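You operate a simulated robot arm through the tools that you are given. There is no shell and no other tool. Be economical: measure what you need, move in short steps, check, and stop when the job is done.

The job below is to be done with a simulated two-armed robot. You get a single attempt, and the scene is never put back.

TASK
On the top of the prep table, fold the orange rag in half, so that its two long edges meet.

The check looks at the end state, three seconds after you hand in, the way a careful person would. Anything else that was tipped, shoved, dropped, spilled or broken makes it a failure. Flat cloth is picked up by pressing the open fingertips on it (5 to 10 N) and closing them slowly along it; thin cloth reads only 2 to 8 mm in the jaws.

THE ROBOT
Two 7-joint arms with two-finger parallel grippers on one trunk, on a base that drives. Base frame: it is fixed to the floor where the robot stands at the start and does not move with it; the origin is under the middle of the robot, x ahead of it, y to its left, z up; the surface under the hand at the start is at about z = 85. Units: cm, rad, N and s.
The left shoulder is at the start at [7, 13.4, 115.1], the right one opposite. With the tool pointing down near the work surface each hand reaches from about 18 to 64 cm from the robot's upright axis, wherever it stands, measured 20 degrees to its own side. Places, roughly: top of the prep table [60, 10, 80]. Payload 1.57 kg a hand.
The tool frame of a hand sits at the grasp point between the pads (the TCP): z along the fingers, y along the line on which they close. The tips reach 3 cm beyond it. The gripper opens to 8 cm. The fingers are 1.7 cm wide and 1.2 cm thick; the gripper's body (4 by 8.2 cm) begins 8 cm behind the TCP.
Orientation is that of the tool frame in the base frame, as a unit quaternion [x, y, z, w]. With the fingers straight down and closing along the base's y, the tool's x points along the base's -x, its y along +y and its z along -z.

THE INTERFACE
- The arms move only by the tool send_rows. It takes "left_rows", "right_rows" or both (then of equal length, played together; a hand with none holds still); each is a list of rows, each a list of 3 entries, a list of its own where there are three numbers: the shift along the tool's x, y, z in cm, then the turn, a rotation vector about the tool's x, y, z in rad, then the closure in counts, from 0 (fully open) to 255 (shut). In form: [[[tx, ty, tz], [ax, ay, az], jaw], ...]. A call has 1 to 20 rows; each row shifts and turns the commanded pose from where the row before left it, along the tool's axes as they then stand. A row lasts 0.2 s, in which the tool goes at most 5 cm and 0.15 rad; a call with a longer step from one row to the next is refused whole, and so is a gripper value outside its range. A pose out of reach is approached as far as the arm can. The call stops where the force on the tool passes 40 N (or 10 N more than at its start, if that is more) or the arm is blocked; 0.2 s more then pass. Each finger travels about 15.3 cm/s and halts on what it meets, pressing with about 39 N; the grip force reading is that of the motor and also rises with nothing between the fingers. The clock runs only during rows and for 0.2 s after the last one: add rows that do not move to give the fingers time. It gives the time, the measured TCP pose, the force on the tool (base axes), the opening and the grip force at its end, in the units of the frame above (readings bear some noise), with the torque about the TCP (base axes, N m) and any sound that the robot's microphone picked up.
- Cameras (640 x 400 px; columns grow to the right, rows downward): "scene" is now at [13.11, 1.25, 136.14]; the picture's right is [0.13, -0.99, 0.00], its down [-0.73, -0.09, -0.68] and it looks along [0.68, 0.09, -0.73] (base axes); focal length 238 px, centre (320, 200). "left" rides on the left gripper at [7.2, 0.7, -12.2] in its tool frame; the picture's right is [-0.09, 1.00, 0.00], its down [-0.84, -0.08, -0.54] and it looks along [-0.54, -0.05, 0.84] (tool axes); focal length 238 px, centre (320, 200). "right" rides on the right gripper at [7.2, -0.7, -12.2] in its tool frame; the picture's right is [0.09, 1.00, 0.00], its down [-0.84, 0.08, -0.54] and it looks along [-0.54, 0.05, 0.84] (tool axes); focal length 238 px, centre (320, 200). There is no depth. A picture from a camera that has moved, and an enlarged one, comes with that camera's place and axes in the base frame and with its lens.
- grab_frame(camera): a new picture of that camera. The clock stands still meanwhile.
- raise_lower(by): slides the trunk up (or, below 0, down) by that many cm; the arms and the scene camera ride with it, the base frame stays. It gives what a move gives, with no picture.
- steer(legs): drives the robot by 1 to 6 legs, each [ahead, left, turn to the left] in cm, cm and rad, along the robot's own axes; the way and the turn of a leg run together, so that a leg with both is an arc; at most 150 cm and 3.142 rad a leg. The arms and the cameras ride along, it lands a little off, and it stops where it bumps. It gives what a move gives.
- aim_head(pan, tilt): turns the head with the scene camera to pan (to the left, within 1.501 rad either way) and tilt (down, from -0.506 to 1.204), counted from straight ahead of the robot. It gives what a move gives.
- inspect(camera, box): a new picture of the part [left, top, right, bottom] of that camera's present view, enlarged. The clock stands still meanwhile.
- hand_in(): hands the job in; it is judged then, once.

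Work in short steps. Places have to be worked out from the pictures, the camera data and where the tool is seen: move nearer, look again, correct. Check each grasp and each placing, and mend what went wrong. You have 120 turns and 100 pictures in all, those below and enlarged ones among them. Open the grippers and draw the arms clear of the work before you hand the job in, unless the task says otherwise; then end with one line.

The tools are called after "Call:" as a command line: name --argument value ..., lists and objects as JSON in quotes. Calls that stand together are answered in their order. send_rows: Moves the arms, as the interface text tells. Its arguments: {"type":"object","properties":{"left_rows":{"type":"array","items":{"type":"array"}},"right_rows":{"type":"array","items":{"type":"array"}}},"required":[]} The other tools are called the same way: raise_lower (by) slides the trunk up or down; steer (legs) drives the base; aim_head (pan, tilt) turns the head that bears the scene camera; grab_frame (camera) takes a picture; inspect (camera, box) takes an enlarged picture of a part of a camera's view; hand_in () hands the job in.

At the start:

```text
time_s: 0.0
left_tcp_pos: [44.0, 32.37, 105.29]
left_orientation: [0.0, 1.0, 0.0, 0.0]
left_ft_force: [-0.4, -0.4, 0.1]
left_ft_torque: [-0.02, -0.01, -0.04]
left_opening: 8.02
left_grasp_force: 0.1
right_tcp_pos: [43.6, 0.31, 100.44]
right_orientation: [0.0, 1.0, 0.0, 0.001]
right_ft_force: [1.1, 0.1, 0.1]
right_ft_torque: [-0.06, 0.0, 0.01]
right_opening: 8.01
right_grasp_force: 0.1
trunk travel left (down, up): [-72.5, 21.5]
robot x, y, heading: [0.22, 0.33, 0.001]
head pan, tilt: [0.129, 0.82]
```

scene: 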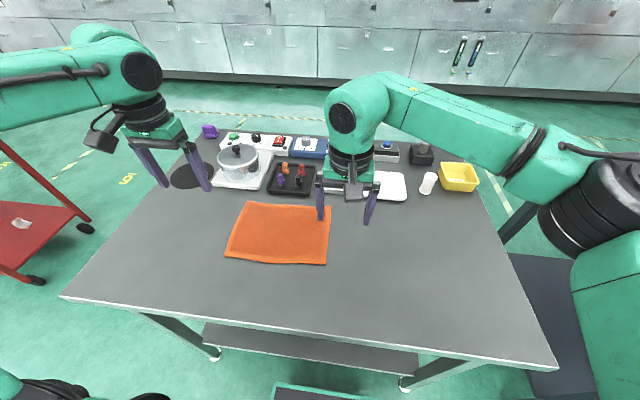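
right: 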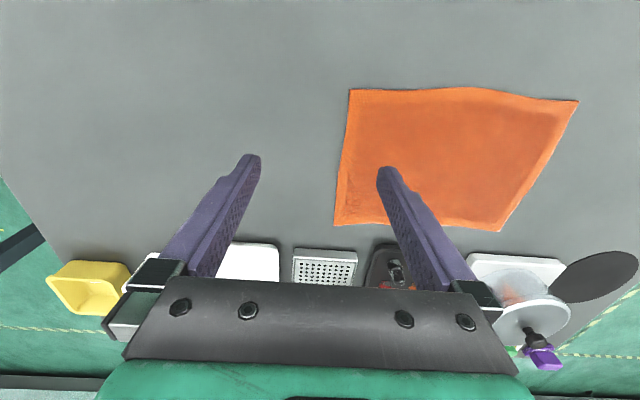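
left: 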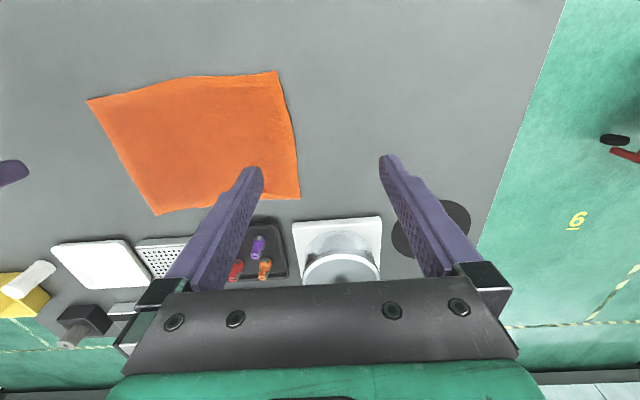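

The scene and right views agree that the rag lies at z≈85, with x≈39.5–58 and y≈3.2–28, and its long edges run along y. I'll fold the near edge over to the far edge, so first I turn both hands 90° to make the fingers close along x.

Call:
send_rows --left_rows '[[[0, 0, 0], [0, 0, 0.1428], 0], [[0, 0, 0], [0, 0, 0.1428], 0], [[0, 0, 0], [0, 0, 0.1428], 0], [[0, 0, 0], [0, 0, 0.1428], 0], [[0, 0, 0], [0, 0, 0.1428], 0], [[0, 0, 0], [0, 0, 0.1428], 0], [[0, 0, 0], [0, 0, 0.1428], 0], [[0, 0, 0], [0, 0, 0.1428], 0], [[0, 0, 0], [0, 0, 0.1428], 0], [[0, 0, 0], [0, 0, 0.1428], 0], [[0, 0, 0], [0, 0, 0.1428], 0], [[0, 0, 0], [0, 0, 0], 0]]' --right_rows '[[[0, 0, 0], [0, 0, -0.1428], 0], [[0, 0, 0], [0, 0, -0.1428], 0], [[0, 0, 0], [0, 0, -0.1428], 0], [[0, 0, 0], [0, 0, -0.1428], 0], [[0, 0, 0], [0, 0, -0.1428], 0], [[0, 0, 0], [0, 0, -0.1428], 0], [[0, 0, 0], [0, 0, -0.1428], 0], [[0, 0, 0], [0, 0, -0.1428], 0], [[0, 0, 0], [0, 0, -0.1428], 0], [[0, 0, 0], [0, 0, -0.1428], 0], [[0, 0, 0], [0, 0, -0.1428], 0], [[0, 0, 0], [0, 0, 0], 0]]'

```text
time_s: 2.6
left_tcp_pos: [43.95, 32.46, 105.24]
left_orientation: [0.708, 0.706, 0.001, 0.0]
left_ft_force: [0.0, 0.2, -0.4]
left_ft_torque: [0.0, 0.01, 0.01]
left_opening: 7.99
left_grasp_force: 0.1
right_tcp_pos: [41.44, -0.95, 100.45]
right_orientation: [-0.458, 0.889, 0.0, 0.0]
right_ft_force: [0.5, -0.4, -0.5]
right_ft_torque: [0.03, -0.04, 0.02]
right_opening: 8.01
right_grasp_force: 0.2
right hand out of reach, approached as far as the arm can: row 7, 8, 9, 10, 11
trunk travel left (down, up): [-72.5, 21.5]
robot x, y, heading: [-0.03, -0.04, -0.003]
head pan, tilt: [0.129, 0.82]
```

The left hand is done. The right wrist hit a limit that way, so I turn it the other way, watching where the commanded pose starts from.

Call:
send_rows --right_rows '[[[0, 0, 0], [0, 0, 0.14], 0], [[0, 0, 0], [0, 0, 0.14], 0], [[0, 0, 0], [0, 0, 0.14], 0], [[0, 0, 0], [0, 0, 0.14], 0], [[0, 0, 0], [0, 0, 0.14], 0], [[0, 0, 0], [0, 0, 0.14], 0], [[0, 0, 0], [0, 0, 0.14], 0], [[0, 0, 0], [0, 0, 0.14], 0], [[0, 0, 0], [0, 0, 0.14], 0], [[0, 0, 0], [0, 0, 0.14], 0], [[0, 0, 0], [0, 0, 0.14], 0], [[0, 0, 0], [0, 0, 0.14], 0], [[0, 0, 0], [0, 0, 0], 0]]'

```text
time_s: 5.4
left_tcp_pos: [44.01, 32.37, 105.3]
left_orientation: [0.706, 0.708, 0.001, 0.0]
left_ft_force: [0.2, 1.0, -0.3]
left_ft_torque: [0.02, -0.04, 0.04]
left_opening: 7.99
left_grasp_force: 0.1
right_tcp_pos: [41.46, -0.88, 100.36]
right_orientation: [0.356, 0.935, 0.0, 0.001]
right_ft_force: [-0.5, -0.3, 0.2]
right_ft_torque: [0.01, -0.01, 0.0]
right_opening: 8.01
right_grasp_force: 0.1
trunk travel left (down, up): [-72.5, 21.5]
robot x, y, heading: [-0.2, 0.07, 0.001]
head pan, tilt: [0.129, 0.82]
```

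The command restarts from the actual pose; the right hand is now at +0.73 rad, so I turn the remaining 0.843.

Call:
send_rows --right_rows '[[[0, 0, 0], [0, 0, 0.1405], 0], [[0, 0, 0], [0, 0, 0.1405], 0], [[0, 0, 0], [0, 0, 0.1405], 0], [[0, 0, 0], [0, 0, 0.1405], 0], [[0, 0, 0], [0, 0, 0.1405], 0], [[0, 0, 0], [0, 0, 0.1405], 0], [[0, 0, 0], [0, 0, 0], 0]]'

Call:
grab_frame --camera "scene"

Call:
grab_frame --camera "right"

Call:
grab_frame --camera "left"

```text
time_s: 7.0
left_tcp_pos: [43.92, 32.35, 105.31]
left_orientation: [0.706, 0.708, 0.0, -0.001]
left_ft_force: [-0.4, 0.4, -0.9]
left_ft_torque: [0.0, 0.0, 0.02]
left_opening: 7.99
left_grasp_force: 0.0
right_tcp_pos: [41.55, -0.86, 100.34]
right_orientation: [0.708, 0.707, -0.001, 0.0]
right_ft_force: [-0.7, 0.0, -0.3]
right_ft_torque: [0.0, 0.01, -0.02]
right_opening: 7.97
right_grasp_force: 0.0
trunk travel left (down, up): [-72.5, 21.5]
robot x, y, heading: [0.18, 0.05, -0.001]
head pan, tilt: [0.129, 0.82]
```

```text
96 pictures are left
camera scene: at [13.11, 1.25, 136.14], right [0.13, -0.99, 0.0], down [-0.73, -0.09, -0.68], along [0.68, 0.09, -0.73], focal length 238 px, centre (320, 200)
```

scene: 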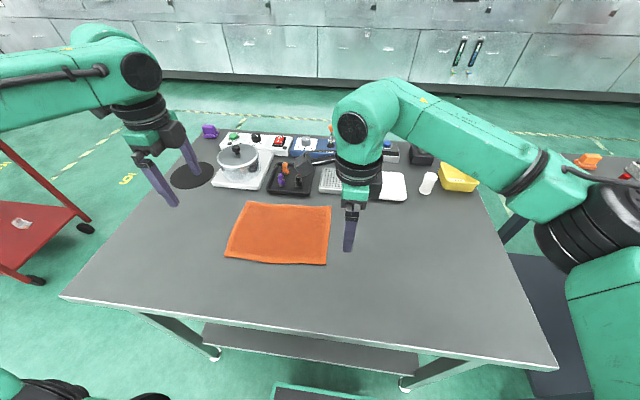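

```text
95 pictures are left
camera right: at [40.66, 6.21, 112.47], right [1.0, 0.09, 0.0], down [0.08, -0.84, 0.54], along [0.05, -0.54, -0.84], focal length 238 px, centre (320, 200)
```

right: 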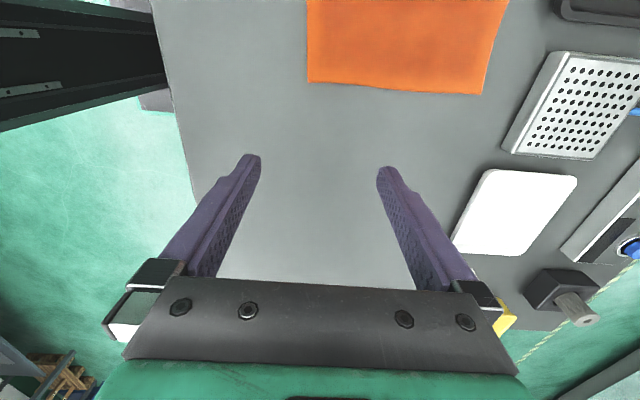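

```text
94 pictures are left
camera left: at [44.62, 39.56, 117.49], right [1.0, -0.09, 0.0], down [-0.08, -0.84, 0.54], along [-0.05, -0.54, -0.84], focal length 238 px, centre (320, 200)
```

left: 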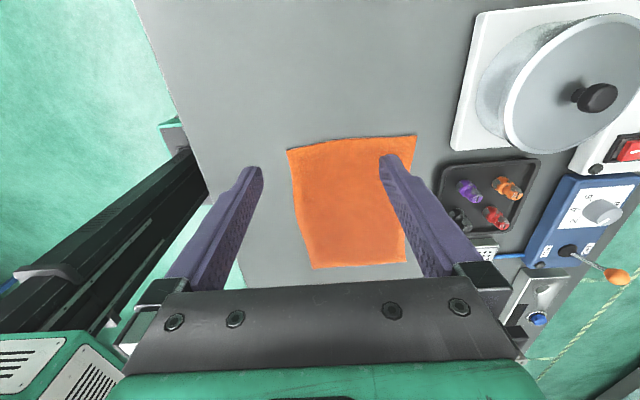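

Four views agree on the corners: near edge (39.8, 3.0)–(38.9, 27.7), far edge (58.1, 3.4)–(57.1, 28.2). I bring both hands 4 cm above the near corners with the jaws about 3 cm open.

Call:
send_rows --left_rows '[[[-1.53, -1.14, 2.0], [0, 0, 0], 160], [[-1.53, -1.14, 2.8], [0, 0, 0], 160], [[-1.53, -1.14, 2.8], [0, 0, 0], 160], [[-1.53, -1.14, 2.8], [0, 0, 0], 160], [[0, 0, 2.9], [0, 0, 0], 160], [[0, 0, 0], [0, 0, 0], 160]]' --right_rows '[[[1.35, -0.32, 2.1], [0, 0, 0], 160], [[1.35, -0.32, 2.1], [0, 0, 0], 160], [[1.35, -0.32, 2.1], [0, 0, 0], 160], [[1.35, -0.32, 2.0], [0, 0, 0], 160], [[0, 0, 0], [0, 0, 0], 160], [[0, 0, 0], [0, 0, 0], 160]]'

Call:
grab_frame --camera "right"

Call:
grab_frame --camera "left"

```text
time_s: 8.4
left_tcp_pos: [39.27, 26.04, 92.03]
left_orientation: [0.707, 0.707, 0.0, -0.001]
left_ft_force: [-0.2, -0.2, -0.1]
left_ft_torque: [-0.02, 0.0, 0.01]
left_opening: 2.98
left_grasp_force: 0.2
right_tcp_pos: [40.18, 4.64, 91.87]
right_orientation: [0.707, 0.707, 0.0, 0.001]
right_ft_force: [0.3, -0.1, -0.1]
right_ft_torque: [-0.01, 0.03, 0.01]
right_opening: 2.97
right_grasp_force: 0.1
trunk travel left (down, up): [-72.5, 21.5]
robot x, y, heading: [0.15, 0.3, -0.001]
head pan, tilt: [0.129, 0.82]
```

```text
93 pictures are left
camera right: at [39.33, 11.64, 104.12], right [1.0, 0.09, 0.0], down [0.08, -0.84, 0.54], along [0.05, -0.54, -0.84], focal length 238 px, centre (320, 200)
```

right: 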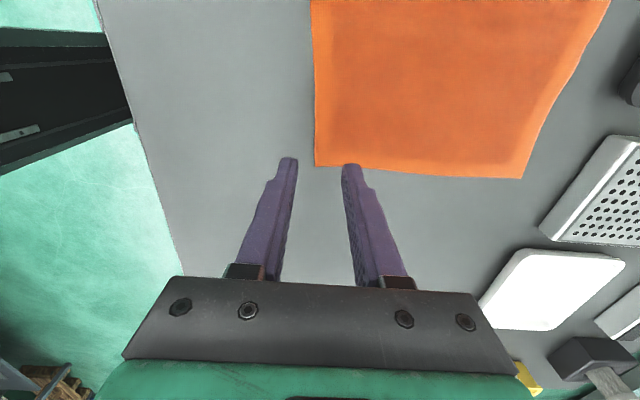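

```text
92 pictures are left
camera left: at [39.99, 33.32, 104.16], right [1.0, -0.09, 0.0], down [-0.08, -0.84, 0.54], along [-0.05, -0.54, -0.84], focal length 238 px, centre (320, 200)
```

left: 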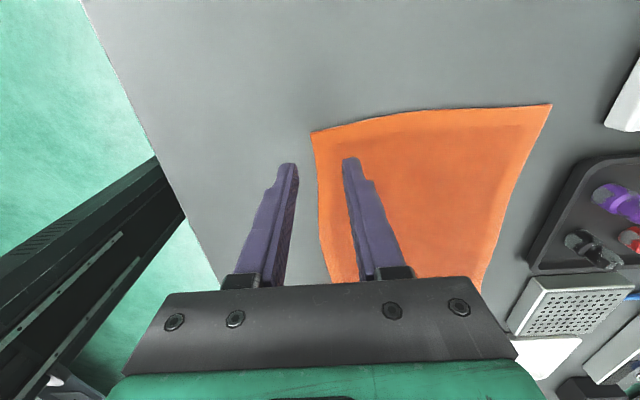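

The corners project where I expected, with one finger over the cloth and the other just outside the edge on both hands. I descend to just above contact.

Call:
send_rows --left_rows '[[[0, 0, 1.5], [0, 0, 0], 160], [[0, 0, 1.5], [0, 0, 0], 160], [[0, 0, 0.6], [0, 0, 0], 160], [[0, 0, 0.2], [0, 0, 0], 160], [[0, 0, 0], [0, 0, 0], 160]]' --right_rows '[[[0, 0, 1.5], [0, 0, 0], 160], [[0, 0, 1.5], [0, 0, 0], 160], [[0, 0, 0.5], [0, 0, 0], 160], [[0, 0, 0.2], [0, 0, 0], 160], [[0, 0, 0], [0, 0, 0], 160]]'

```text
time_s: 9.6
left_tcp_pos: [39.38, 26.18, 88.31]
left_orientation: [0.707, 0.707, 0.001, 0.001]
left_ft_force: [0.4, 2.2, 8.1]
left_ft_torque: [0.08, -0.19, 0.05]
left_opening: 3.01
left_grasp_force: 0.3
right_tcp_pos: [40.26, 4.49, 88.34]
right_orientation: [0.707, 0.707, 0.0, 0.0]
right_ft_force: [-0.3, 0.1, 0.9]
right_ft_torque: [0.02, 0.01, -0.01]
right_opening: 2.98
right_grasp_force: 0.7
trunk travel left (down, up): [-72.5, 21.5]
robot x, y, heading: [-0.1, 0.3, 0.0]
head pan, tilt: [0.129, 0.82]
```

The left hand already presses with 8 N and the right is barely touching, so I lower the right a little.

Call:
send_rows --right_rows '[[[0, 0, 0.1], [0, 0, 0], 160], [[0, 0, 0.08], [0, 0, 0], 160], [[0, 0, 0], [0, 0, 0], 160]]'

```text
time_s: 10.4
left_tcp_pos: [39.3, 26.22, 88.26]
left_orientation: [0.707, 0.707, 0.001, 0.0]
left_ft_force: [1.7, 2.3, 9.6]
left_ft_torque: [0.09, -0.24, 0.04]
left_opening: 3.09
left_grasp_force: 0.6
right_tcp_pos: [40.1, 4.49, 88.25]
right_orientation: [0.707, 0.707, 0.002, -0.001]
right_ft_force: [0.4, -2.3, 5.6]
right_ft_torque: [-0.06, -0.15, -0.03]
right_opening: 3.07
right_grasp_force: 0.4
trunk travel left (down, up): [-72.5, 21.5]
robot x, y, heading: [-0.08, 0.35, 0.006]
head pan, tilt: [0.129, 0.82]
```

Both hands press with 6–10 N, mainly through the inner finger on the cloth. I close slowly.

Call:
send_rows --left_rows '[[[0, 0, 0], [0, 0, 0], 166], [[0, 0, 0], [0, 0, 0], 172], [[0, 0, 0], [0, 0, 0], 178], [[0, 0, 0], [0, 0, 0], 184], [[0, 0, 0], [0, 0, 0], 190], [[0, 0, 0], [0, 0, 0], 196], [[0, 0, 0], [0, 0, 0], 202], [[0, 0, 0], [0, 0, 0], 208], [[0, 0, 0], [0, 0, 0], 214], [[0, 0, 0], [0, 0, 0], 220], [[0, 0, 0], [0, 0, 0], 226], [[0, 0, 0], [0, 0, 0], 232], [[0, 0, 0], [0, 0, 0], 238], [[0, 0, 0], [0, 0, 0], 244], [[0, 0, 0], [0, 0, 0], 250], [[0, 0, 0], [0, 0, 0], 255], [[0, 0, 0], [0, 0, 0], 255], [[0, 0, 0], [0, 0, 0], 255]]' --right_rows '[[[0, 0, 0], [0, 0, 0], 166], [[0, 0, 0], [0, 0, 0], 172], [[0, 0, 0], [0, 0, 0], 178], [[0, 0, 0], [0, 0, 0], 184], [[0, 0, 0], [0, 0, 0], 190], [[0, 0, 0], [0, 0, 0], 196], [[0, 0, 0], [0, 0, 0], 202], [[0, 0, 0], [0, 0, 0], 208], [[0, 0, 0], [0, 0, 0], 214], [[0, 0, 0], [0, 0, 0], 220], [[0, 0, 0], [0, 0, 0], 226], [[0, 0, 0], [0, 0, 0], 232], [[0, 0, 0], [0, 0, 0], 238], [[0, 0, 0], [0, 0, 0], 244], [[0, 0, 0], [0, 0, 0], 250], [[0, 0, 0], [0, 0, 0], 255], [[0, 0, 0], [0, 0, 0], 255], [[0, 0, 0], [0, 0, 0], 255]]'

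Call:
inspect --camera "right" --box '[220, 60, 480, 280]'

Call:
inspect --camera "left" --box '[220, 60, 480, 280]'

```text
time_s: 14.2
left_tcp_pos: [39.42, 26.14, 88.26]
left_orientation: [0.707, 0.707, 0.0, 0.001]
left_ft_force: [1.7, 0.3, 10.7]
left_ft_torque: [0.0, -0.13, -0.04]
left_opening: 0.27
left_grasp_force: 24.3
right_tcp_pos: [40.14, 4.6, 88.33]
right_orientation: [0.707, 0.707, 0.001, 0.0]
right_ft_force: [1.9, 0.7, 9.2]
right_ft_torque: [0.0, -0.13, -0.01]
right_opening: 0.39
right_grasp_force: 24.7
trunk travel left (down, up): [-72.5, 21.5]
robot x, y, heading: [0.01, -0.08, -0.002]
head pan, tilt: [0.129, 0.82]
```

```text
1.82 times, centred on (350, 170) of right
camera zoom: at [39.26, 11.6, 100.42], right [1.0, 0.09, 0.0], down [0.08, -0.84, 0.54], along [0.05, -0.54, -0.84], focal length 433 px, centre (266, 254)
```

zoom: 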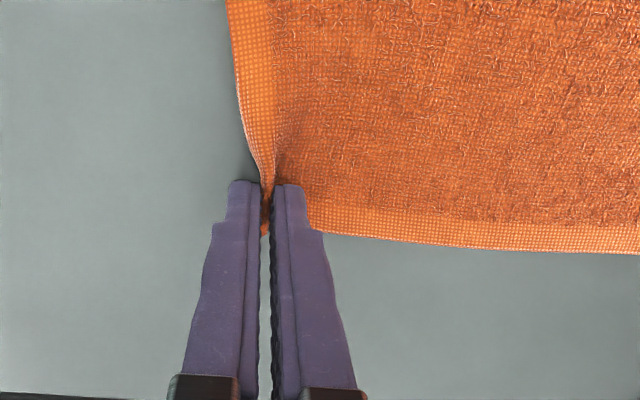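

```text
1.82 times, centred on (350, 170) of left
camera zoom: at [39.95, 33.31, 100.48], right [1.0, -0.09, 0.0], down [-0.08, -0.84, 0.54], along [-0.05, -0.54, -0.84], focal length 433 px, centre (266, 254)
```

zoom: 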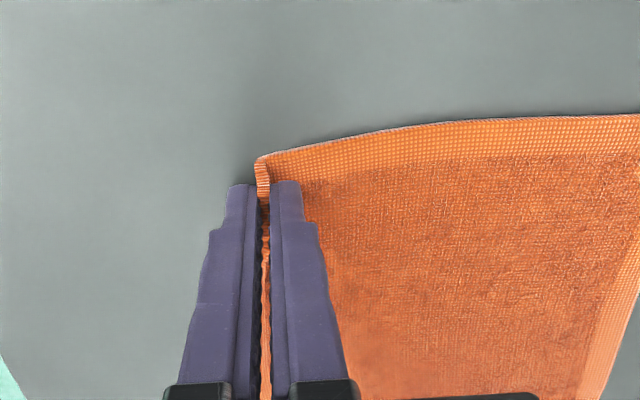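

Both grips hold: each edge is pinched as a small upright lip (2.7 and 3.9 mm). The pot stands close behind the far edge, so I first slide the whole rag 8 cm toward the robot into free table space.

Call:
send_rows --left_rows '[[[0, 0, -0.2], [0, 0, 0], 255], [[0, -0.3, -0.2], [0, 0, 0], 255], [[0, -0.5, 0], [0, 0, 0], 255], [[0, -0.5, 0], [0, 0, 0], 255], [[0, -0.5, 0], [0, 0, 0], 255], [[0, -0.5, 0], [0, 0, 0], 255], [[0, -0.5, 0], [0, 0, 0], 255], [[0, -0.5, 0], [0, 0, 0], 255], [[0, -0.5, 0], [0, 0, 0], 255], [[0, -0.5, 0], [0, 0, 0], 255], [[0, -0.5, 0], [0, 0, 0], 255], [[0, -0.5, 0], [0, 0, 0], 255], [[0, -0.5, 0], [0, 0, 0], 255], [[0, -0.5, 0], [0, 0, 0], 255], [[0, -0.5, 0], [0, 0, 0], 255], [[0, -0.5, 0], [0, 0, 0], 255], [[0, -0.5, 0], [0, 0, 0], 255], [[0, -0.2, 0], [0, 0, 0], 255], [[0, 0, 0], [0, 0, 0], 255]]' --right_rows '[[[0, 0, -0.2], [0, 0, 0], 255], [[0, -0.3, -0.2], [0, 0, 0], 255], [[0, -0.5, 0], [0, 0, 0], 255], [[0, -0.5, 0], [0, 0, 0], 255], [[0, -0.5, 0], [0, 0, 0], 255], [[0, -0.5, 0], [0, 0, 0], 255], [[0, -0.5, 0], [0, 0, 0], 255], [[0, -0.5, 0], [0, 0, 0], 255], [[0, -0.5, 0], [0, 0, 0], 255], [[0, -0.5, 0], [0, 0, 0], 255], [[0, -0.5, 0], [0, 0, 0], 255], [[0, -0.5, 0], [0, 0, 0], 255], [[0, -0.5, 0], [0, 0, 0], 255], [[0, -0.5, 0], [0, 0, 0], 255], [[0, -0.5, 0], [0, 0, 0], 255], [[0, -0.5, 0], [0, 0, 0], 255], [[0, -0.5, 0], [0, 0, 0], 255], [[0, -0.2, 0], [0, 0, 0], 255], [[0, 0, 0], [0, 0, 0], 255]]'

Call:
grab_frame --camera "scene"

Call:
grab_frame --camera "left"

Call:
grab_frame --camera "right"

```text
time_s: 18.2
left_tcp_pos: [32.67, 26.12, 88.18]
left_orientation: [0.707, 0.707, 0.0, -0.001]
left_ft_force: [-1.0, -1.1, 10.4]
left_ft_torque: [-0.03, 0.05, -0.01]
left_opening: 0.28
left_grasp_force: 23.6
left hand out of reach, approached as far as the arm can: row 15, 16, 17
right_tcp_pos: [31.92, 4.39, 88.63]
right_orientation: [0.707, 0.707, 0.001, 0.0]
right_ft_force: [0.1, -0.5, 0.1]
right_ft_torque: [0.01, 0.0, -0.02]
right_opening: 0.36
right_grasp_force: 24.2
trunk travel left (down, up): [-72.5, 21.5]
robot x, y, heading: [0.02, -0.07, -0.001]
head pan, tilt: [0.129, 0.82]
```

```text
89 pictures are left
camera scene: at [12.94, 1.07, 136.16], right [0.13, -0.99, 0.0], down [-0.72, -0.09, -0.68], along [0.68, 0.09, -0.73], focal length 238 px, centre (320, 200)
```

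scene: 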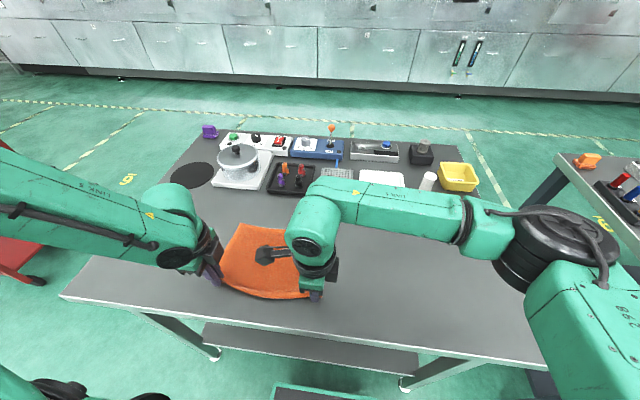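

```text
88 pictures are left
camera left: at [33.33, 33.28, 100.48], right [1.0, -0.09, 0.0], down [-0.08, -0.84, 0.54], along [-0.05, -0.54, -0.84], focal length 238 px, centre (320, 200)
```

left: 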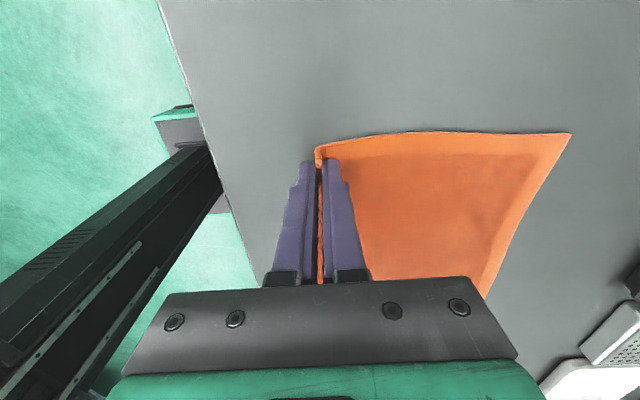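

```text
87 pictures are left
camera right: at [31.14, 11.48, 100.83], right [1.0, 0.09, 0.0], down [0.08, -0.84, 0.54], along [0.05, -0.54, -0.84], focal length 238 px, centre (320, 200)
```

right: 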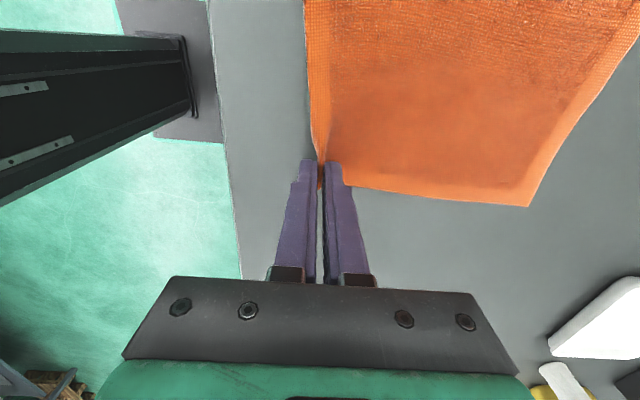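

The left arm stopped at its near limit after 6.7 cm, but the rag is now nicely clear and square. The far edge is about (48.9, 2.3)–(49.4, 27.0), and the fingertips are at x≈31.9 and 32.7. I lift along the first half of the folding arc.

Call:
send_rows --left_rows '[[[0, 0, -0.4], [0, 0, 0], 255], [[-0.05, 0.12, -1.22], [0, 0, 0], 255], [[-0.05, 0.35, -1.17], [0, 0, 0], 255], [[-0.05, 0.57, -1.11], [0, 0, 0], 255], [[-0.05, 0.77, -1.0], [0, 0, 0], 255], [[-0.05, 0.95, -0.86], [0, 0, 0], 255], [[-0.05, 1.1, -0.7], [0, 0, 0], 255], [[-0.05, 1.22, -0.52], [0, 0, 0], 255], [[-0.05, 1.3, -0.32], [0, 0, 0], 255], [[-0.05, 1.37, -0.1], [0, 0, 0], 255], [[0, 0, 0], [0, 0, 0], 255]]' --right_rows '[[[0, 0, 0], [0, 0, 0], 255], [[-0.04, 0.12, -1.22], [0, 0, 0], 255], [[-0.04, 0.36, -1.17], [0, 0, 0], 255], [[-0.04, 0.59, -1.11], [0, 0, 0], 255], [[-0.04, 0.8, -1.0], [0, 0, 0], 255], [[-0.04, 0.99, -0.86], [0, 0, 0], 255], [[-0.04, 1.14, -0.7], [0, 0, 0], 255], [[-0.04, 1.26, -0.52], [0, 0, 0], 255], [[-0.04, 1.34, -0.32], [0, 0, 0], 255], [[-0.04, 1.4, -0.1], [0, 0, 0], 255], [[0, 0, 0], [0, 0, 0], 255]]'

Call:
grab_frame --camera "scene"

Call:
grab_frame --camera "left"

Call:
grab_frame --camera "right"

```text
time_s: 20.6
left_tcp_pos: [40.58, 25.72, 95.23]
left_orientation: [0.707, 0.707, 0.0, 0.001]
left_ft_force: [-0.2, -0.6, 0.9]
left_ft_torque: [-0.01, 0.03, -0.01]
left_opening: 0.27
left_grasp_force: 24.4
left hand out of reach, approached as far as the arm can: row 1
right_tcp_pos: [40.16, 4.28, 95.59]
right_orientation: [0.707, 0.707, -0.001, 0.0]
right_ft_force: [0.0, 0.3, 0.1]
right_ft_torque: [0.0, 0.03, -0.03]
right_opening: 0.36
right_grasp_force: 24.3
trunk travel left (down, up): [-72.5, 21.5]
robot x, y, heading: [0.1, -0.1, -0.001]
head pan, tilt: [0.129, 0.82]
```

```text
86 pictures are left
camera scene: at [13.05, 1.25, 136.14], right [0.13, -0.99, 0.0], down [-0.72, -0.09, -0.68], along [0.68, 0.09, -0.73], focal length 238 px, centre (320, 200)
```

scene: 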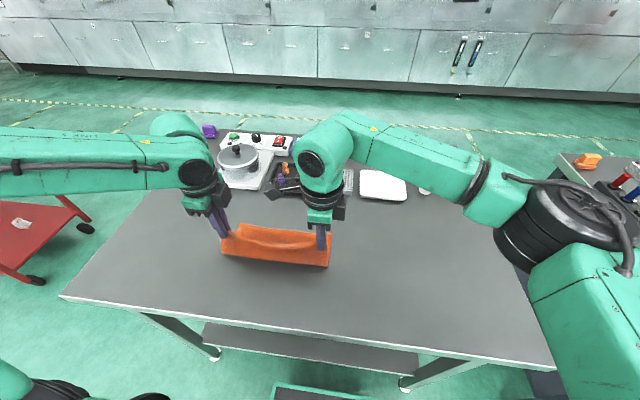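

```text
85 pictures are left
camera left: at [41.21, 32.97, 107.46], right [1.0, -0.09, 0.0], down [-0.08, -0.84, 0.54], along [-0.05, -0.54, -0.84], focal length 238 px, centre (320, 200)
```

left: 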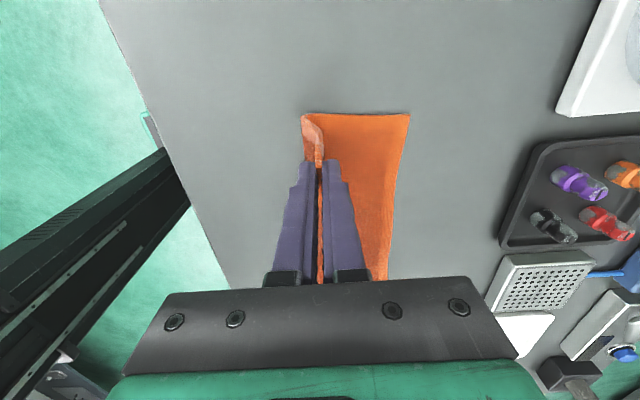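

```text
84 pictures are left
camera right: at [39.3, 11.35, 107.75], right [1.0, 0.09, 0.0], down [0.08, -0.84, 0.54], along [0.05, -0.54, -0.84], focal length 238 px, centre (320, 200)
```

right: 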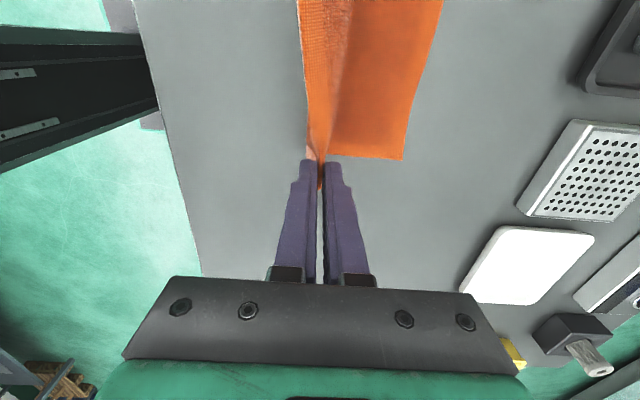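

The rag hangs evenly and its far edge hasn't moved: (48.7, 2.4)–(48.9, 27.1). I tilt both tools 0.35 rad so the pinched lip leans outward, then follow the second half of the arc, stopping about 1 cm above the table.

Call:
send_rows --left_rows '[[[0, 0, 0], [0.117, 0, 0], 255], [[0, 0, 0], [0.117, 0, 0], 255], [[0, 0, 0], [0.116, 0, 0], 255], [[-0.05, 1.3, -0.37], [0, 0, 0], 255], [[-0.05, 1.32, -0.17], [0, 0, 0], 255], [[-0.05, 1.32, 0.04], [0, 0, 0], 255], [[-0.05, 1.27, 0.24], [0, 0, 0], 255], [[-0.05, 1.18, 0.44], [0, 0, 0], 255], [[-0.05, 1.05, 0.63], [0, 0, 0], 255], [[-0.05, 0.9, 0.78], [0, 0, 0], 255], [[-0.05, 0.71, 0.93], [0, 0, 0], 255], [[0, 0, 0], [0, 0, 0], 255]]' --right_rows '[[[0, 0, 0], [0.117, 0, 0], 255], [[0, 0, 0], [0.117, 0, 0], 255], [[0, 0, 0], [0.116, 0, 0], 255], [[-0.05, 1.4, -0.4], [0, 0, 0], 255], [[-0.05, 1.42, -0.19], [0, 0, 0], 255], [[-0.05, 1.42, 0.04], [0, 0, 0], 255], [[-0.05, 1.36, 0.25], [0, 0, 0], 255], [[-0.05, 1.26, 0.46], [0, 0, 0], 255], [[-0.05, 1.12, 0.66], [0, 0, 0], 255], [[-0.05, 0.96, 0.82], [0, 0, 0], 255], [[-0.05, 0.76, 0.98], [0, 0, 0], 255], [[0, 0, 0], [0, 0, 0], 255]]'

Call:
grab_frame --camera "scene"

Call:
grab_frame --camera "left"

Call:
grab_frame --camera "right"

```text
time_s: 23.2
left_tcp_pos: [47.0, 25.66, 90.09]
left_orientation: [0.696, 0.696, -0.124, -0.123]
left_ft_force: [0.0, -0.4, -0.3]
left_ft_torque: [-0.01, -0.06, 0.0]
left_opening: 0.27
left_grasp_force: 24.0
left hand out of reach, approached as far as the arm can: row 10, 11
right_tcp_pos: [47.9, 3.71, 89.93]
right_orientation: [0.696, 0.697, -0.122, -0.123]
right_ft_force: [-0.7, 0.7, 1.4]
right_ft_torque: [0.01, -0.06, 0.01]
right_opening: 0.35
right_grasp_force: 24.7
right hand out of reach, approached as far as the arm can: row 11
trunk travel left (down, up): [-72.5, 21.5]
robot x, y, heading: [0.02, 0.09, 0.002]
head pan, tilt: [0.129, 0.82]
```

```text
83 pictures are left
camera scene: at [13.11, 1.25, 136.14], right [0.13, -0.99, 0.0], down [-0.73, -0.09, -0.68], along [0.68, 0.09, -0.73], focal length 238 px, centre (320, 200)
```

scene: 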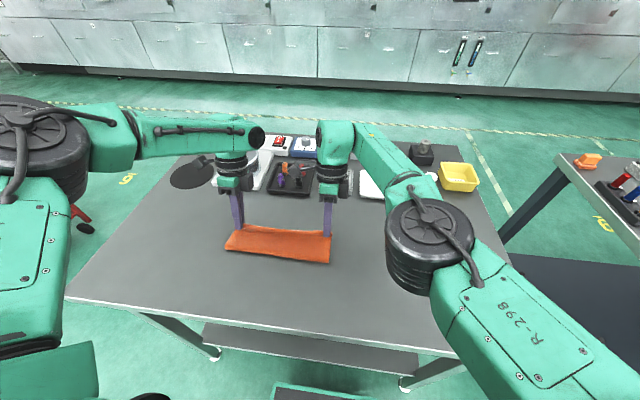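

```text
82 pictures are left
camera left: at [51.84, 32.86, 101.43], right [0.94, -0.09, -0.34], down [0.11, -0.84, 0.54], along [-0.33, -0.54, -0.77], focal length 238 px, centre (320, 200)
```

left: 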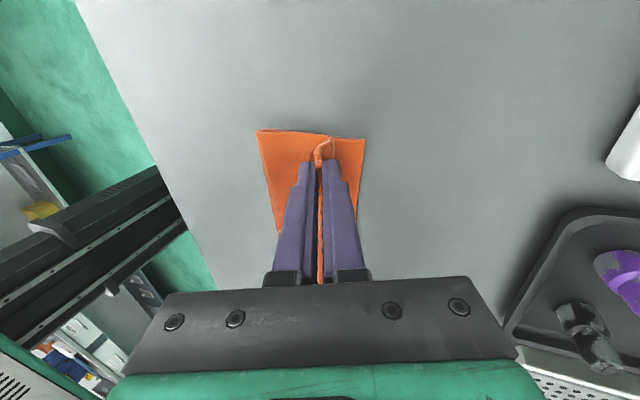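

```text
81 pictures are left
camera right: at [51.31, 10.85, 101.59], right [0.94, 0.09, -0.34], down [0.26, -0.84, 0.48], along [-0.24, -0.54, -0.81], focal length 238 px, centre (320, 200)
```

right: 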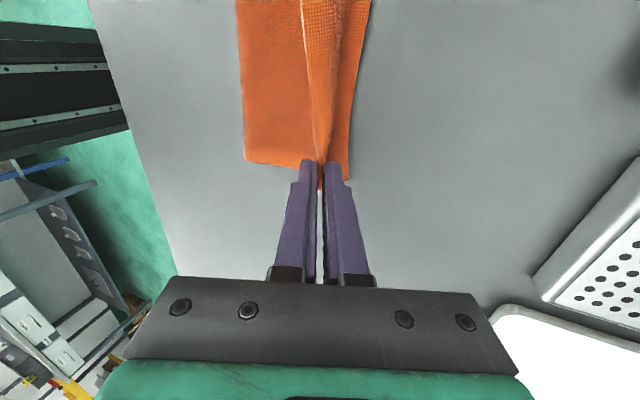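

Both hands reached their limit because of the tilt; the rag's far edge still hasn't moved. I reduce the tilt to 0.15 rad and then continue down to place the edge.

Call:
send_rows --left_rows '[[[0, 0, 0], [-0.1, 0, 0], 255], [[0, 0, 0], [-0.1, 0, 0], 255], [[0, 0.32, 0.44], [0, 0, 0], 255], [[0, 0.32, 0.44], [0, 0, 0], 255], [[0, 0.32, 0.4], [0, 0, 0], 255], [[0, 0, 0], [0, 0, 0], 255]]' --right_rows '[[[0, 0, 0], [-0.1, 0, 0], 255], [[0, 0, 0], [-0.1, 0, 0], 255], [[0, 0.06, 0.42], [0, 0, 0], 255], [[0, 0.06, 0.42], [0, 0, 0], 255], [[0, 0.06, 0.38], [0, 0, 0], 255], [[0, 0, 0], [0, 0, 0], 255]]'

Call:
grab_frame --camera "left"

Call:
grab_frame --camera "right"

```text
time_s: 24.6
left_tcp_pos: [47.84, 25.55, 88.73]
left_orientation: [0.705, 0.705, -0.053, -0.053]
left_ft_force: [0.3, -0.4, 0.7]
left_ft_torque: [0.02, 0.04, -0.01]
left_opening: 0.25
left_grasp_force: 23.4
right_tcp_pos: [47.89, 3.68, 88.72]
right_orientation: [0.705, 0.705, -0.054, -0.053]
right_ft_force: [-0.4, 1.4, 0.3]
right_ft_torque: [0.0, 0.08, 0.05]
right_opening: 0.34
right_grasp_force: 24.7
trunk travel left (down, up): [-72.5, 21.5]
robot x, y, heading: [0.19, -0.15, 0.0]
head pan, tilt: [0.129, 0.82]
```

```text
80 pictures are left
camera left: at [50.27, 32.77, 100.76], right [0.98, -0.09, -0.15], down [0.0, -0.84, 0.55], along [-0.17, -0.54, -0.82], focal length 238 px, centre (320, 200)
```

left: 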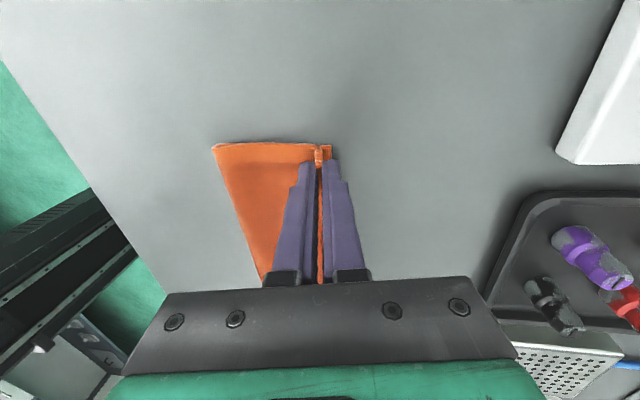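

```text
79 pictures are left
camera right: at [48.93, 10.83, 100.85], right [0.98, 0.09, -0.15], down [0.16, -0.84, 0.52], along [-0.08, -0.54, -0.84], focal length 238 px, centre (320, 200)
```

right: 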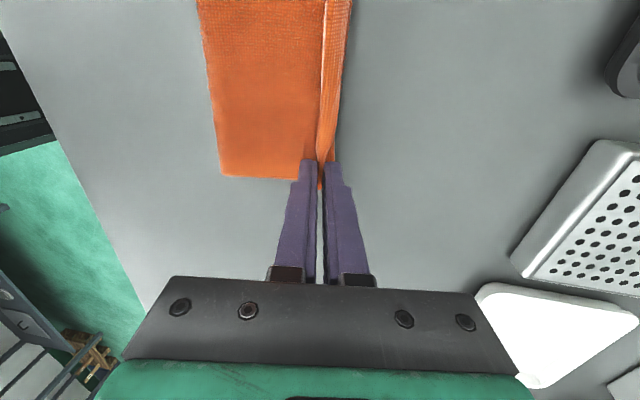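

The edge is almost on top of the far edge, with the left and right corners aligned. I lower a hair and open the jaws gently to about 2 cm.

Call:
send_rows --left_rows '[[[0, 0, 0.15], [0, 0, 0], 255], [[0, 0, 0], [0, 0, 0], 245], [[0, 0, 0], [0, 0, 0], 232], [[0, 0, 0], [0, 0, 0], 218], [[0, 0, 0], [0, 0, 0], 204], [[0, 0, 0], [0, 0, 0], 190], [[0, 0, 0], [0, 0, 0], 190]]' --right_rows '[[[0, 0, 0.15], [0, 0, 0], 255], [[0, 0, 0], [0, 0, 0], 245], [[0, 0, 0], [0, 0, 0], 232], [[0, 0, 0], [0, 0, 0], 218], [[0, 0, 0], [0, 0, 0], 204], [[0, 0, 0], [0, 0, 0], 190], [[0, 0, 0], [0, 0, 0], 190]]'

Call:
inspect --camera "left" --box '[180, 60, 440, 280]'

Call:
inspect --camera "right" --box '[180, 60, 440, 280]'

```text
time_s: 26.2
left_tcp_pos: [47.86, 25.6, 88.57]
left_orientation: [0.705, 0.706, -0.053, -0.053]
left_ft_force: [-1.1, 0.4, 0.9]
left_ft_torque: [0.0, 0.03, 0.02]
left_opening: 2.01
left_grasp_force: 0.0
right_tcp_pos: [47.91, 3.64, 88.59]
right_orientation: [0.705, 0.705, -0.054, -0.053]
right_ft_force: [0.5, -0.5, 1.1]
right_ft_torque: [0.01, -0.04, -0.01]
right_opening: 2.02
right_grasp_force: 0.2
trunk travel left (down, up): [-72.5, 21.5]
robot x, y, heading: [0.29, -0.03, -0.008]
head pan, tilt: [0.129, 0.82]
```

```text
1.82 times, centred on (310, 170) of left
camera zoom: at [50.28, 32.76, 100.6], right [0.98, -0.09, -0.15], down [0.01, -0.84, 0.55], along [-0.17, -0.54, -0.82], focal length 433 px, centre (338, 254)
```

zoom: 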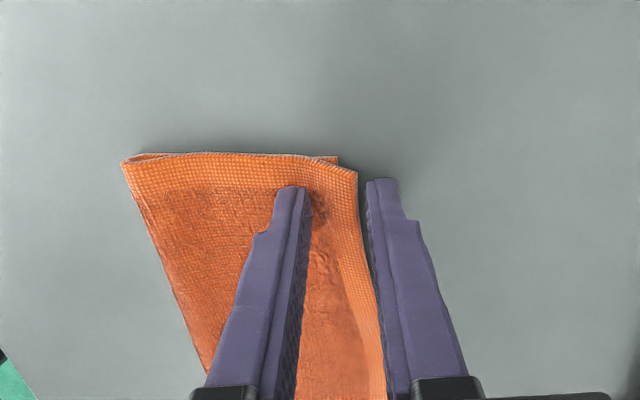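

```text
1.82 times, centred on (310, 170) of right
camera zoom: at [48.91, 10.77, 100.69], right [0.98, 0.09, -0.15], down [0.16, -0.84, 0.52], along [-0.08, -0.54, -0.84], focal length 433 px, centre (338, 254)
```

zoom: 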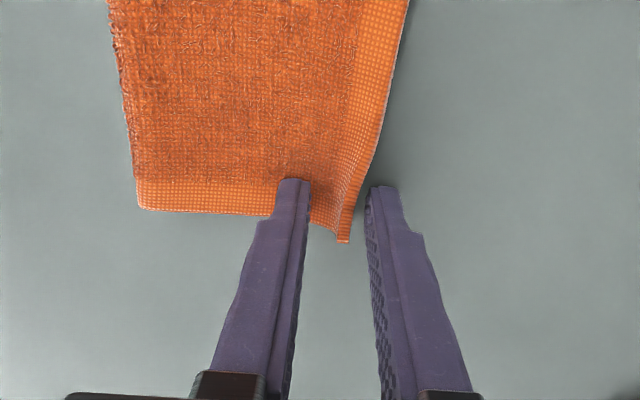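

Both lips fell outward and the edge lies on the far edge. I lift straight off and look.

Call:
send_rows --left_rows '[[[0, 0, -0.5], [0, 0, 0], 190], [[0, 0, -1.0], [0, 0, 0], 190], [[0, 0, -2.0], [0, 0, 0], 190], [[0, 0, -2.0], [0, 0, 0], 190], [[0, 0, -2.0], [0, 0, 0], 190], [[2, 0, -2.0], [0, 0, 0], 190], [[0, 0, 0], [0, 0, 0], 190]]' --right_rows '[[[0, 0, -0.5], [0, 0, 0], 190], [[0, 0, -1.0], [0, 0, 0], 190], [[0, 0, -2.0], [0, 0, 0], 190], [[0, 0, -2.0], [0, 0, 0], 190], [[0, 0, -2.0], [0, 0, 0], 190], [[-2, 0, -2.0], [0, 0, 0], 190], [[0, 0, 0], [0, 0, 0], 190]]'

Call:
grab_frame --camera "left"

Call:
grab_frame --camera "right"

Call:
inspect --camera "scene" --box '[180, 190, 380, 315]'

```text
time_s: 27.8
left_tcp_pos: [49.3, 27.59, 97.91]
left_orientation: [0.705, 0.705, -0.053, -0.053]
left_ft_force: [-0.4, 0.1, 0.1]
left_ft_torque: [-0.01, 0.03, 0.01]
left_opening: 2.05
left_grasp_force: 0.0
right_tcp_pos: [49.41, 1.58, 97.94]
right_orientation: [0.705, 0.705, -0.054, -0.053]
right_ft_force: [-0.4, -0.3, -0.6]
right_ft_torque: [0.01, -0.01, 0.01]
right_opening: 2.03
right_grasp_force: 0.0
trunk travel left (down, up): [-72.5, 21.5]
robot x, y, heading: [-0.31, 0.21, -0.004]
head pan, tilt: [0.129, 0.82]
```

```text
76 pictures are left
camera left: at [51.75, 34.84, 109.94], right [0.98, -0.09, -0.15], down [0.01, -0.84, 0.55], along [-0.17, -0.54, -0.82], focal length 238 px, centre (320, 200)
```

left: 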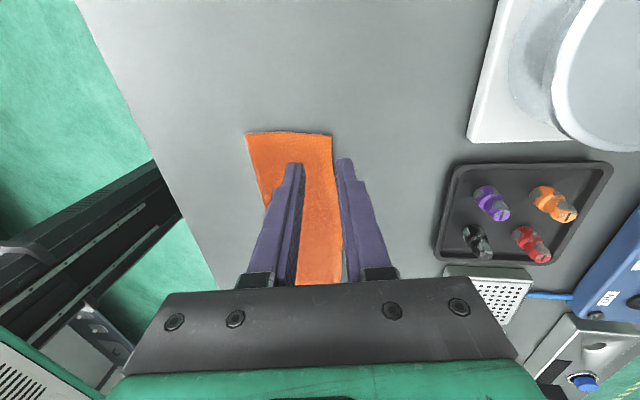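

```text
75 pictures are left
camera right: at [50.39, 8.75, 110.09], right [0.98, 0.09, -0.15], down [0.16, -0.84, 0.52], along [-0.08, -0.54, -0.84], focal length 238 px, centre (320, 200)
```

right: 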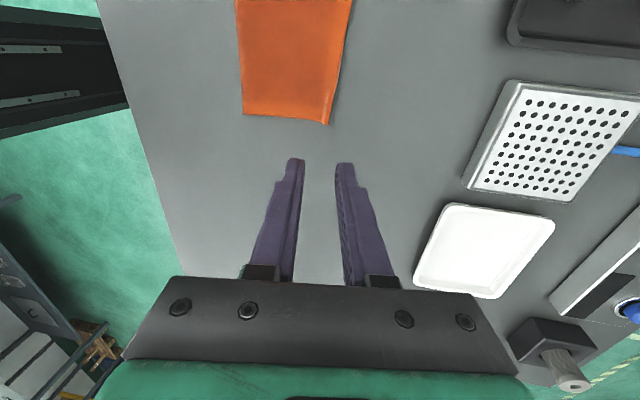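

```text
3.20 times, centred on (280, 252) of scene
camera zoom: at [13.14, 1.27, 136.13], right [0.13, -0.99, 0.0], down [-0.73, -0.09, -0.68], along [0.68, 0.09, -0.73], focal length 760 px, centre (448, 32)
```

zoom: 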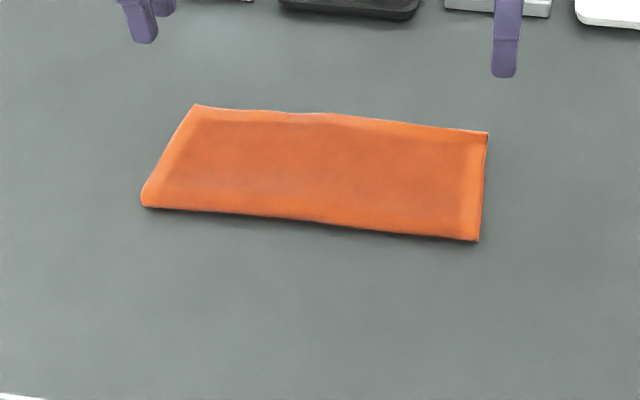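

The fold looks flat and neat. I check how well the edges meet in closer views.

Call:
inspect --camera "left" --box '[230, 110, 370, 210]'

Call:
inspect --camera "right" --box '[220, 30, 380, 140]'

```text
4.00 times, centred on (300, 160) of left
camera zoom: at [51.75, 34.84, 109.94], right [0.98, -0.09, -0.15], down [0.01, -0.84, 0.55], along [-0.17, -0.54, -0.82], focal length 953 px, centre (400, 360)
```

zoom: 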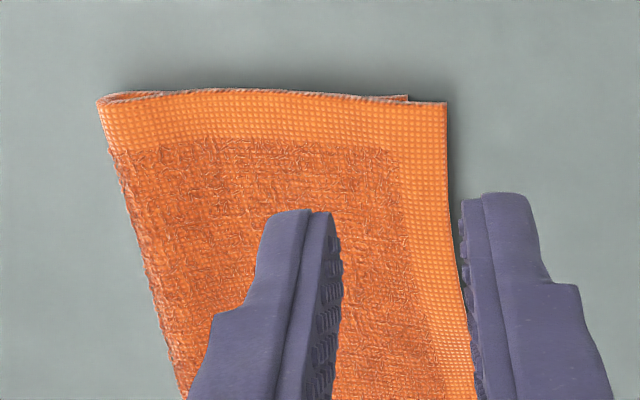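

```text
3.64 times, centred on (300, 85) of right
camera zoom: at [50.39, 8.75, 110.09], right [0.98, 0.09, -0.15], down [0.16, -0.84, 0.52], along [-0.08, -0.54, -0.84], focal length 867 px, centre (393, 618)
```

zoom: 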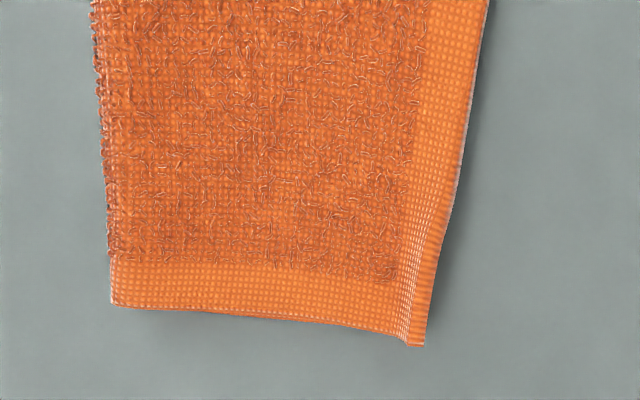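

The left top corner overshoots the bottom corner by about 1 cm, and the right corner's lip seems slightly upright. I shift the cameras toward +x for another view angle to confirm.

Call:
send_rows --left_rows '[[[0, 1.5, -0.3], [0, 0, 0], 190], [[0, 1.5, -0.3], [0, 0, 0], 190], [[0, 0, 0], [0, 0, 0], 190]]' --right_rows '[[[0, 2.5, 0.3], [0, 0, 0], 190], [[0, 2.5, 0.3], [0, 0, 0], 190], [[0, 0, 0], [0, 0, 0], 190]]'

Call:
inspect --camera "left" --box '[200, 90, 360, 200]'

Call:
inspect --camera "right" --box '[180, 20, 340, 130]'

Call:
inspect --camera "scene" --box '[210, 210, 350, 280]'

```text
time_s: 28.6
left_tcp_pos: [52.37, 27.42, 98.17]
left_orientation: [0.705, 0.706, -0.053, -0.052]
left_ft_force: [-0.6, -0.1, 0.4]
left_ft_torque: [0.02, -0.02, -0.03]
left_opening: 2.04
left_grasp_force: 0.1
right_tcp_pos: [53.19, 1.52, 96.94]
right_orientation: [0.705, 0.706, -0.051, -0.052]
right_ft_force: [0.6, 0.3, -0.2]
right_ft_torque: [0.02, 0.02, 0.03]
right_opening: 2.05
right_grasp_force: 0.0
right hand out of reach, approached as far as the arm can: row 2
trunk travel left (down, up): [-72.5, 21.5]
robot x, y, heading: [-0.11, -0.08, 0.001]
head pan, tilt: [0.129, 0.82]
```

```text
3.64 times, centred on (280, 145) of left
camera zoom: at [54.73, 34.62, 110.14], right [0.98, -0.09, -0.15], down [0.0, -0.84, 0.55], along [-0.17, -0.54, -0.82], focal length 867 px, centre (466, 400)
```

zoom: 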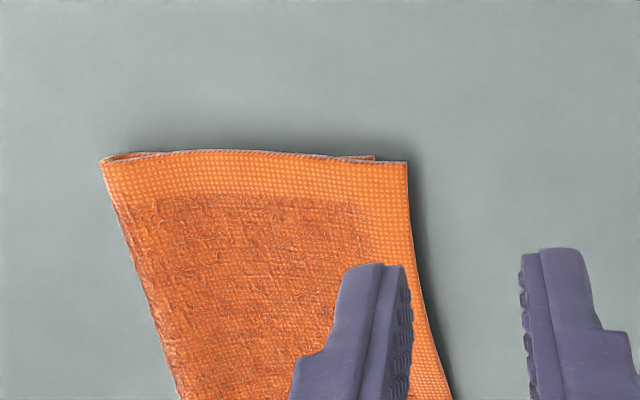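

```text
3.64 times, centred on (260, 75) of right
camera zoom: at [54.15, 8.59, 108.98], right [0.98, 0.09, -0.15], down [0.16, -0.84, 0.52], along [-0.07, -0.54, -0.84], focal length 867 px, centre (538, 654)
```

zoom: 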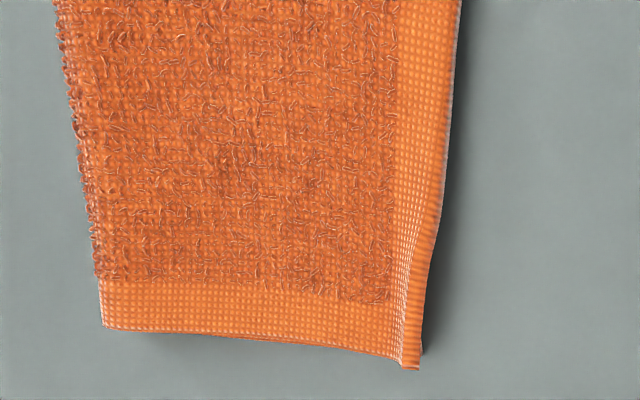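

```text
4.57 times, centred on (280, 245) of scene
camera zoom: at [13.02, 1.12, 136.15], right [0.13, -0.99, 0.0], down [-0.72, -0.09, -0.68], along [0.68, 0.09, -0.73], focal length 1086 px, centre (503, -6)
```

zoom: 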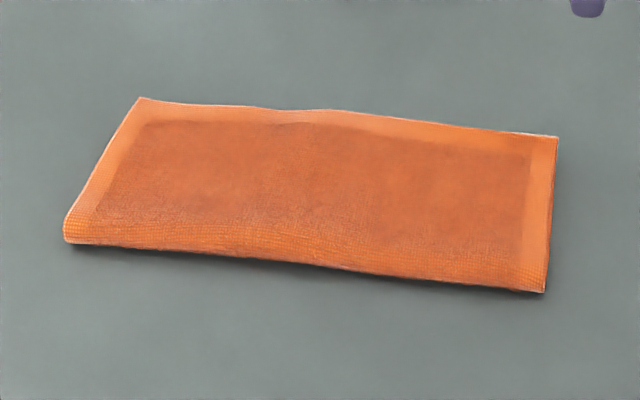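

The fold is neat and flat. The long edges meet within about 1 cm at the left corner and closer elsewhere, and nothing else was disturbed. I draw both arms up, out to the sides and open the jaws.

Call:
send_rows --left_rows '[[[0, -1, -2], [0, 0, 0], 190], [[0, -1, -2], [0, 0, 0], 150], [[1, -1.5, -2], [0, 0, 0], 100], [[1.5, -1.5, -1], [0, 0, 0], 50], [[1.5, -1.5, 0], [0, 0, 0], 0], [[1.5, -1, 0], [0, 0, 0], 0], [[0, 0, 0], [0, 0, 0], 0]]' --right_rows '[[[0, -1, -2], [0, 0, 0], 190], [[0, -1, -2], [0, 0, 0], 150], [[-1, -1.5, -2], [0, 0, 0], 100], [[-1.5, -1.5, -1], [0, 0, 0], 50], [[-1.5, -1.5, 0], [0, 0, 0], 0], [[-1.5, -1, 0], [0, 0, 0], 0], [[0, 0, 0], [0, 0, 0], 0]]'

Call:
grab_frame --camera "scene"

```text
time_s: 30.2
left_tcp_pos: [46.05, 33.19, 106.22]
left_orientation: [0.705, 0.705, -0.052, -0.053]
left_ft_force: [-0.1, -0.2, -0.1]
left_ft_torque: [-0.01, -0.01, -0.01]
left_opening: 7.98
left_grasp_force: 0.0
right_tcp_pos: [46.97, -3.83, 105.01]
right_orientation: [0.705, 0.706, -0.053, -0.053]
right_ft_force: [0.0, -1.1, 0.3]
right_ft_torque: [0.0, 0.01, 0.01]
right_opening: 8.01
right_grasp_force: 0.0
trunk travel left (down, up): [-72.5, 21.5]
robot x, y, heading: [-0.27, -0.12, -0.002]
head pan, tilt: [0.129, 0.82]
```

```text
68 pictures are left
camera scene: at [13.15, 1.25, 136.13], right [0.13, -0.99, 0.0], down [-0.73, -0.09, -0.68], along [0.68, 0.09, -0.73], focal length 238 px, centre (320, 200)
```

scene: 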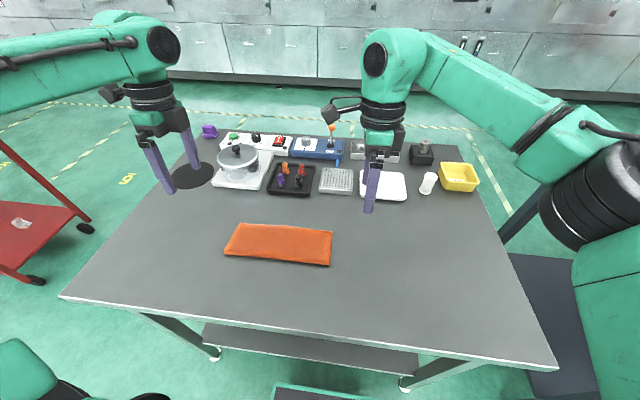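

The rag is folded in half on the table, everything else is where it was, and the arms are clear with the jaws open. I hand the job in.

Call:
hand_in

```text
The job is handed in.
```

I folded the orange rag in half on the prep table: the long edges meet, except at the left corner, where the top layer overshoots by about 1 cm, and I slid the rag about 7–8 cm toward the robot first to keep clear of the pot.
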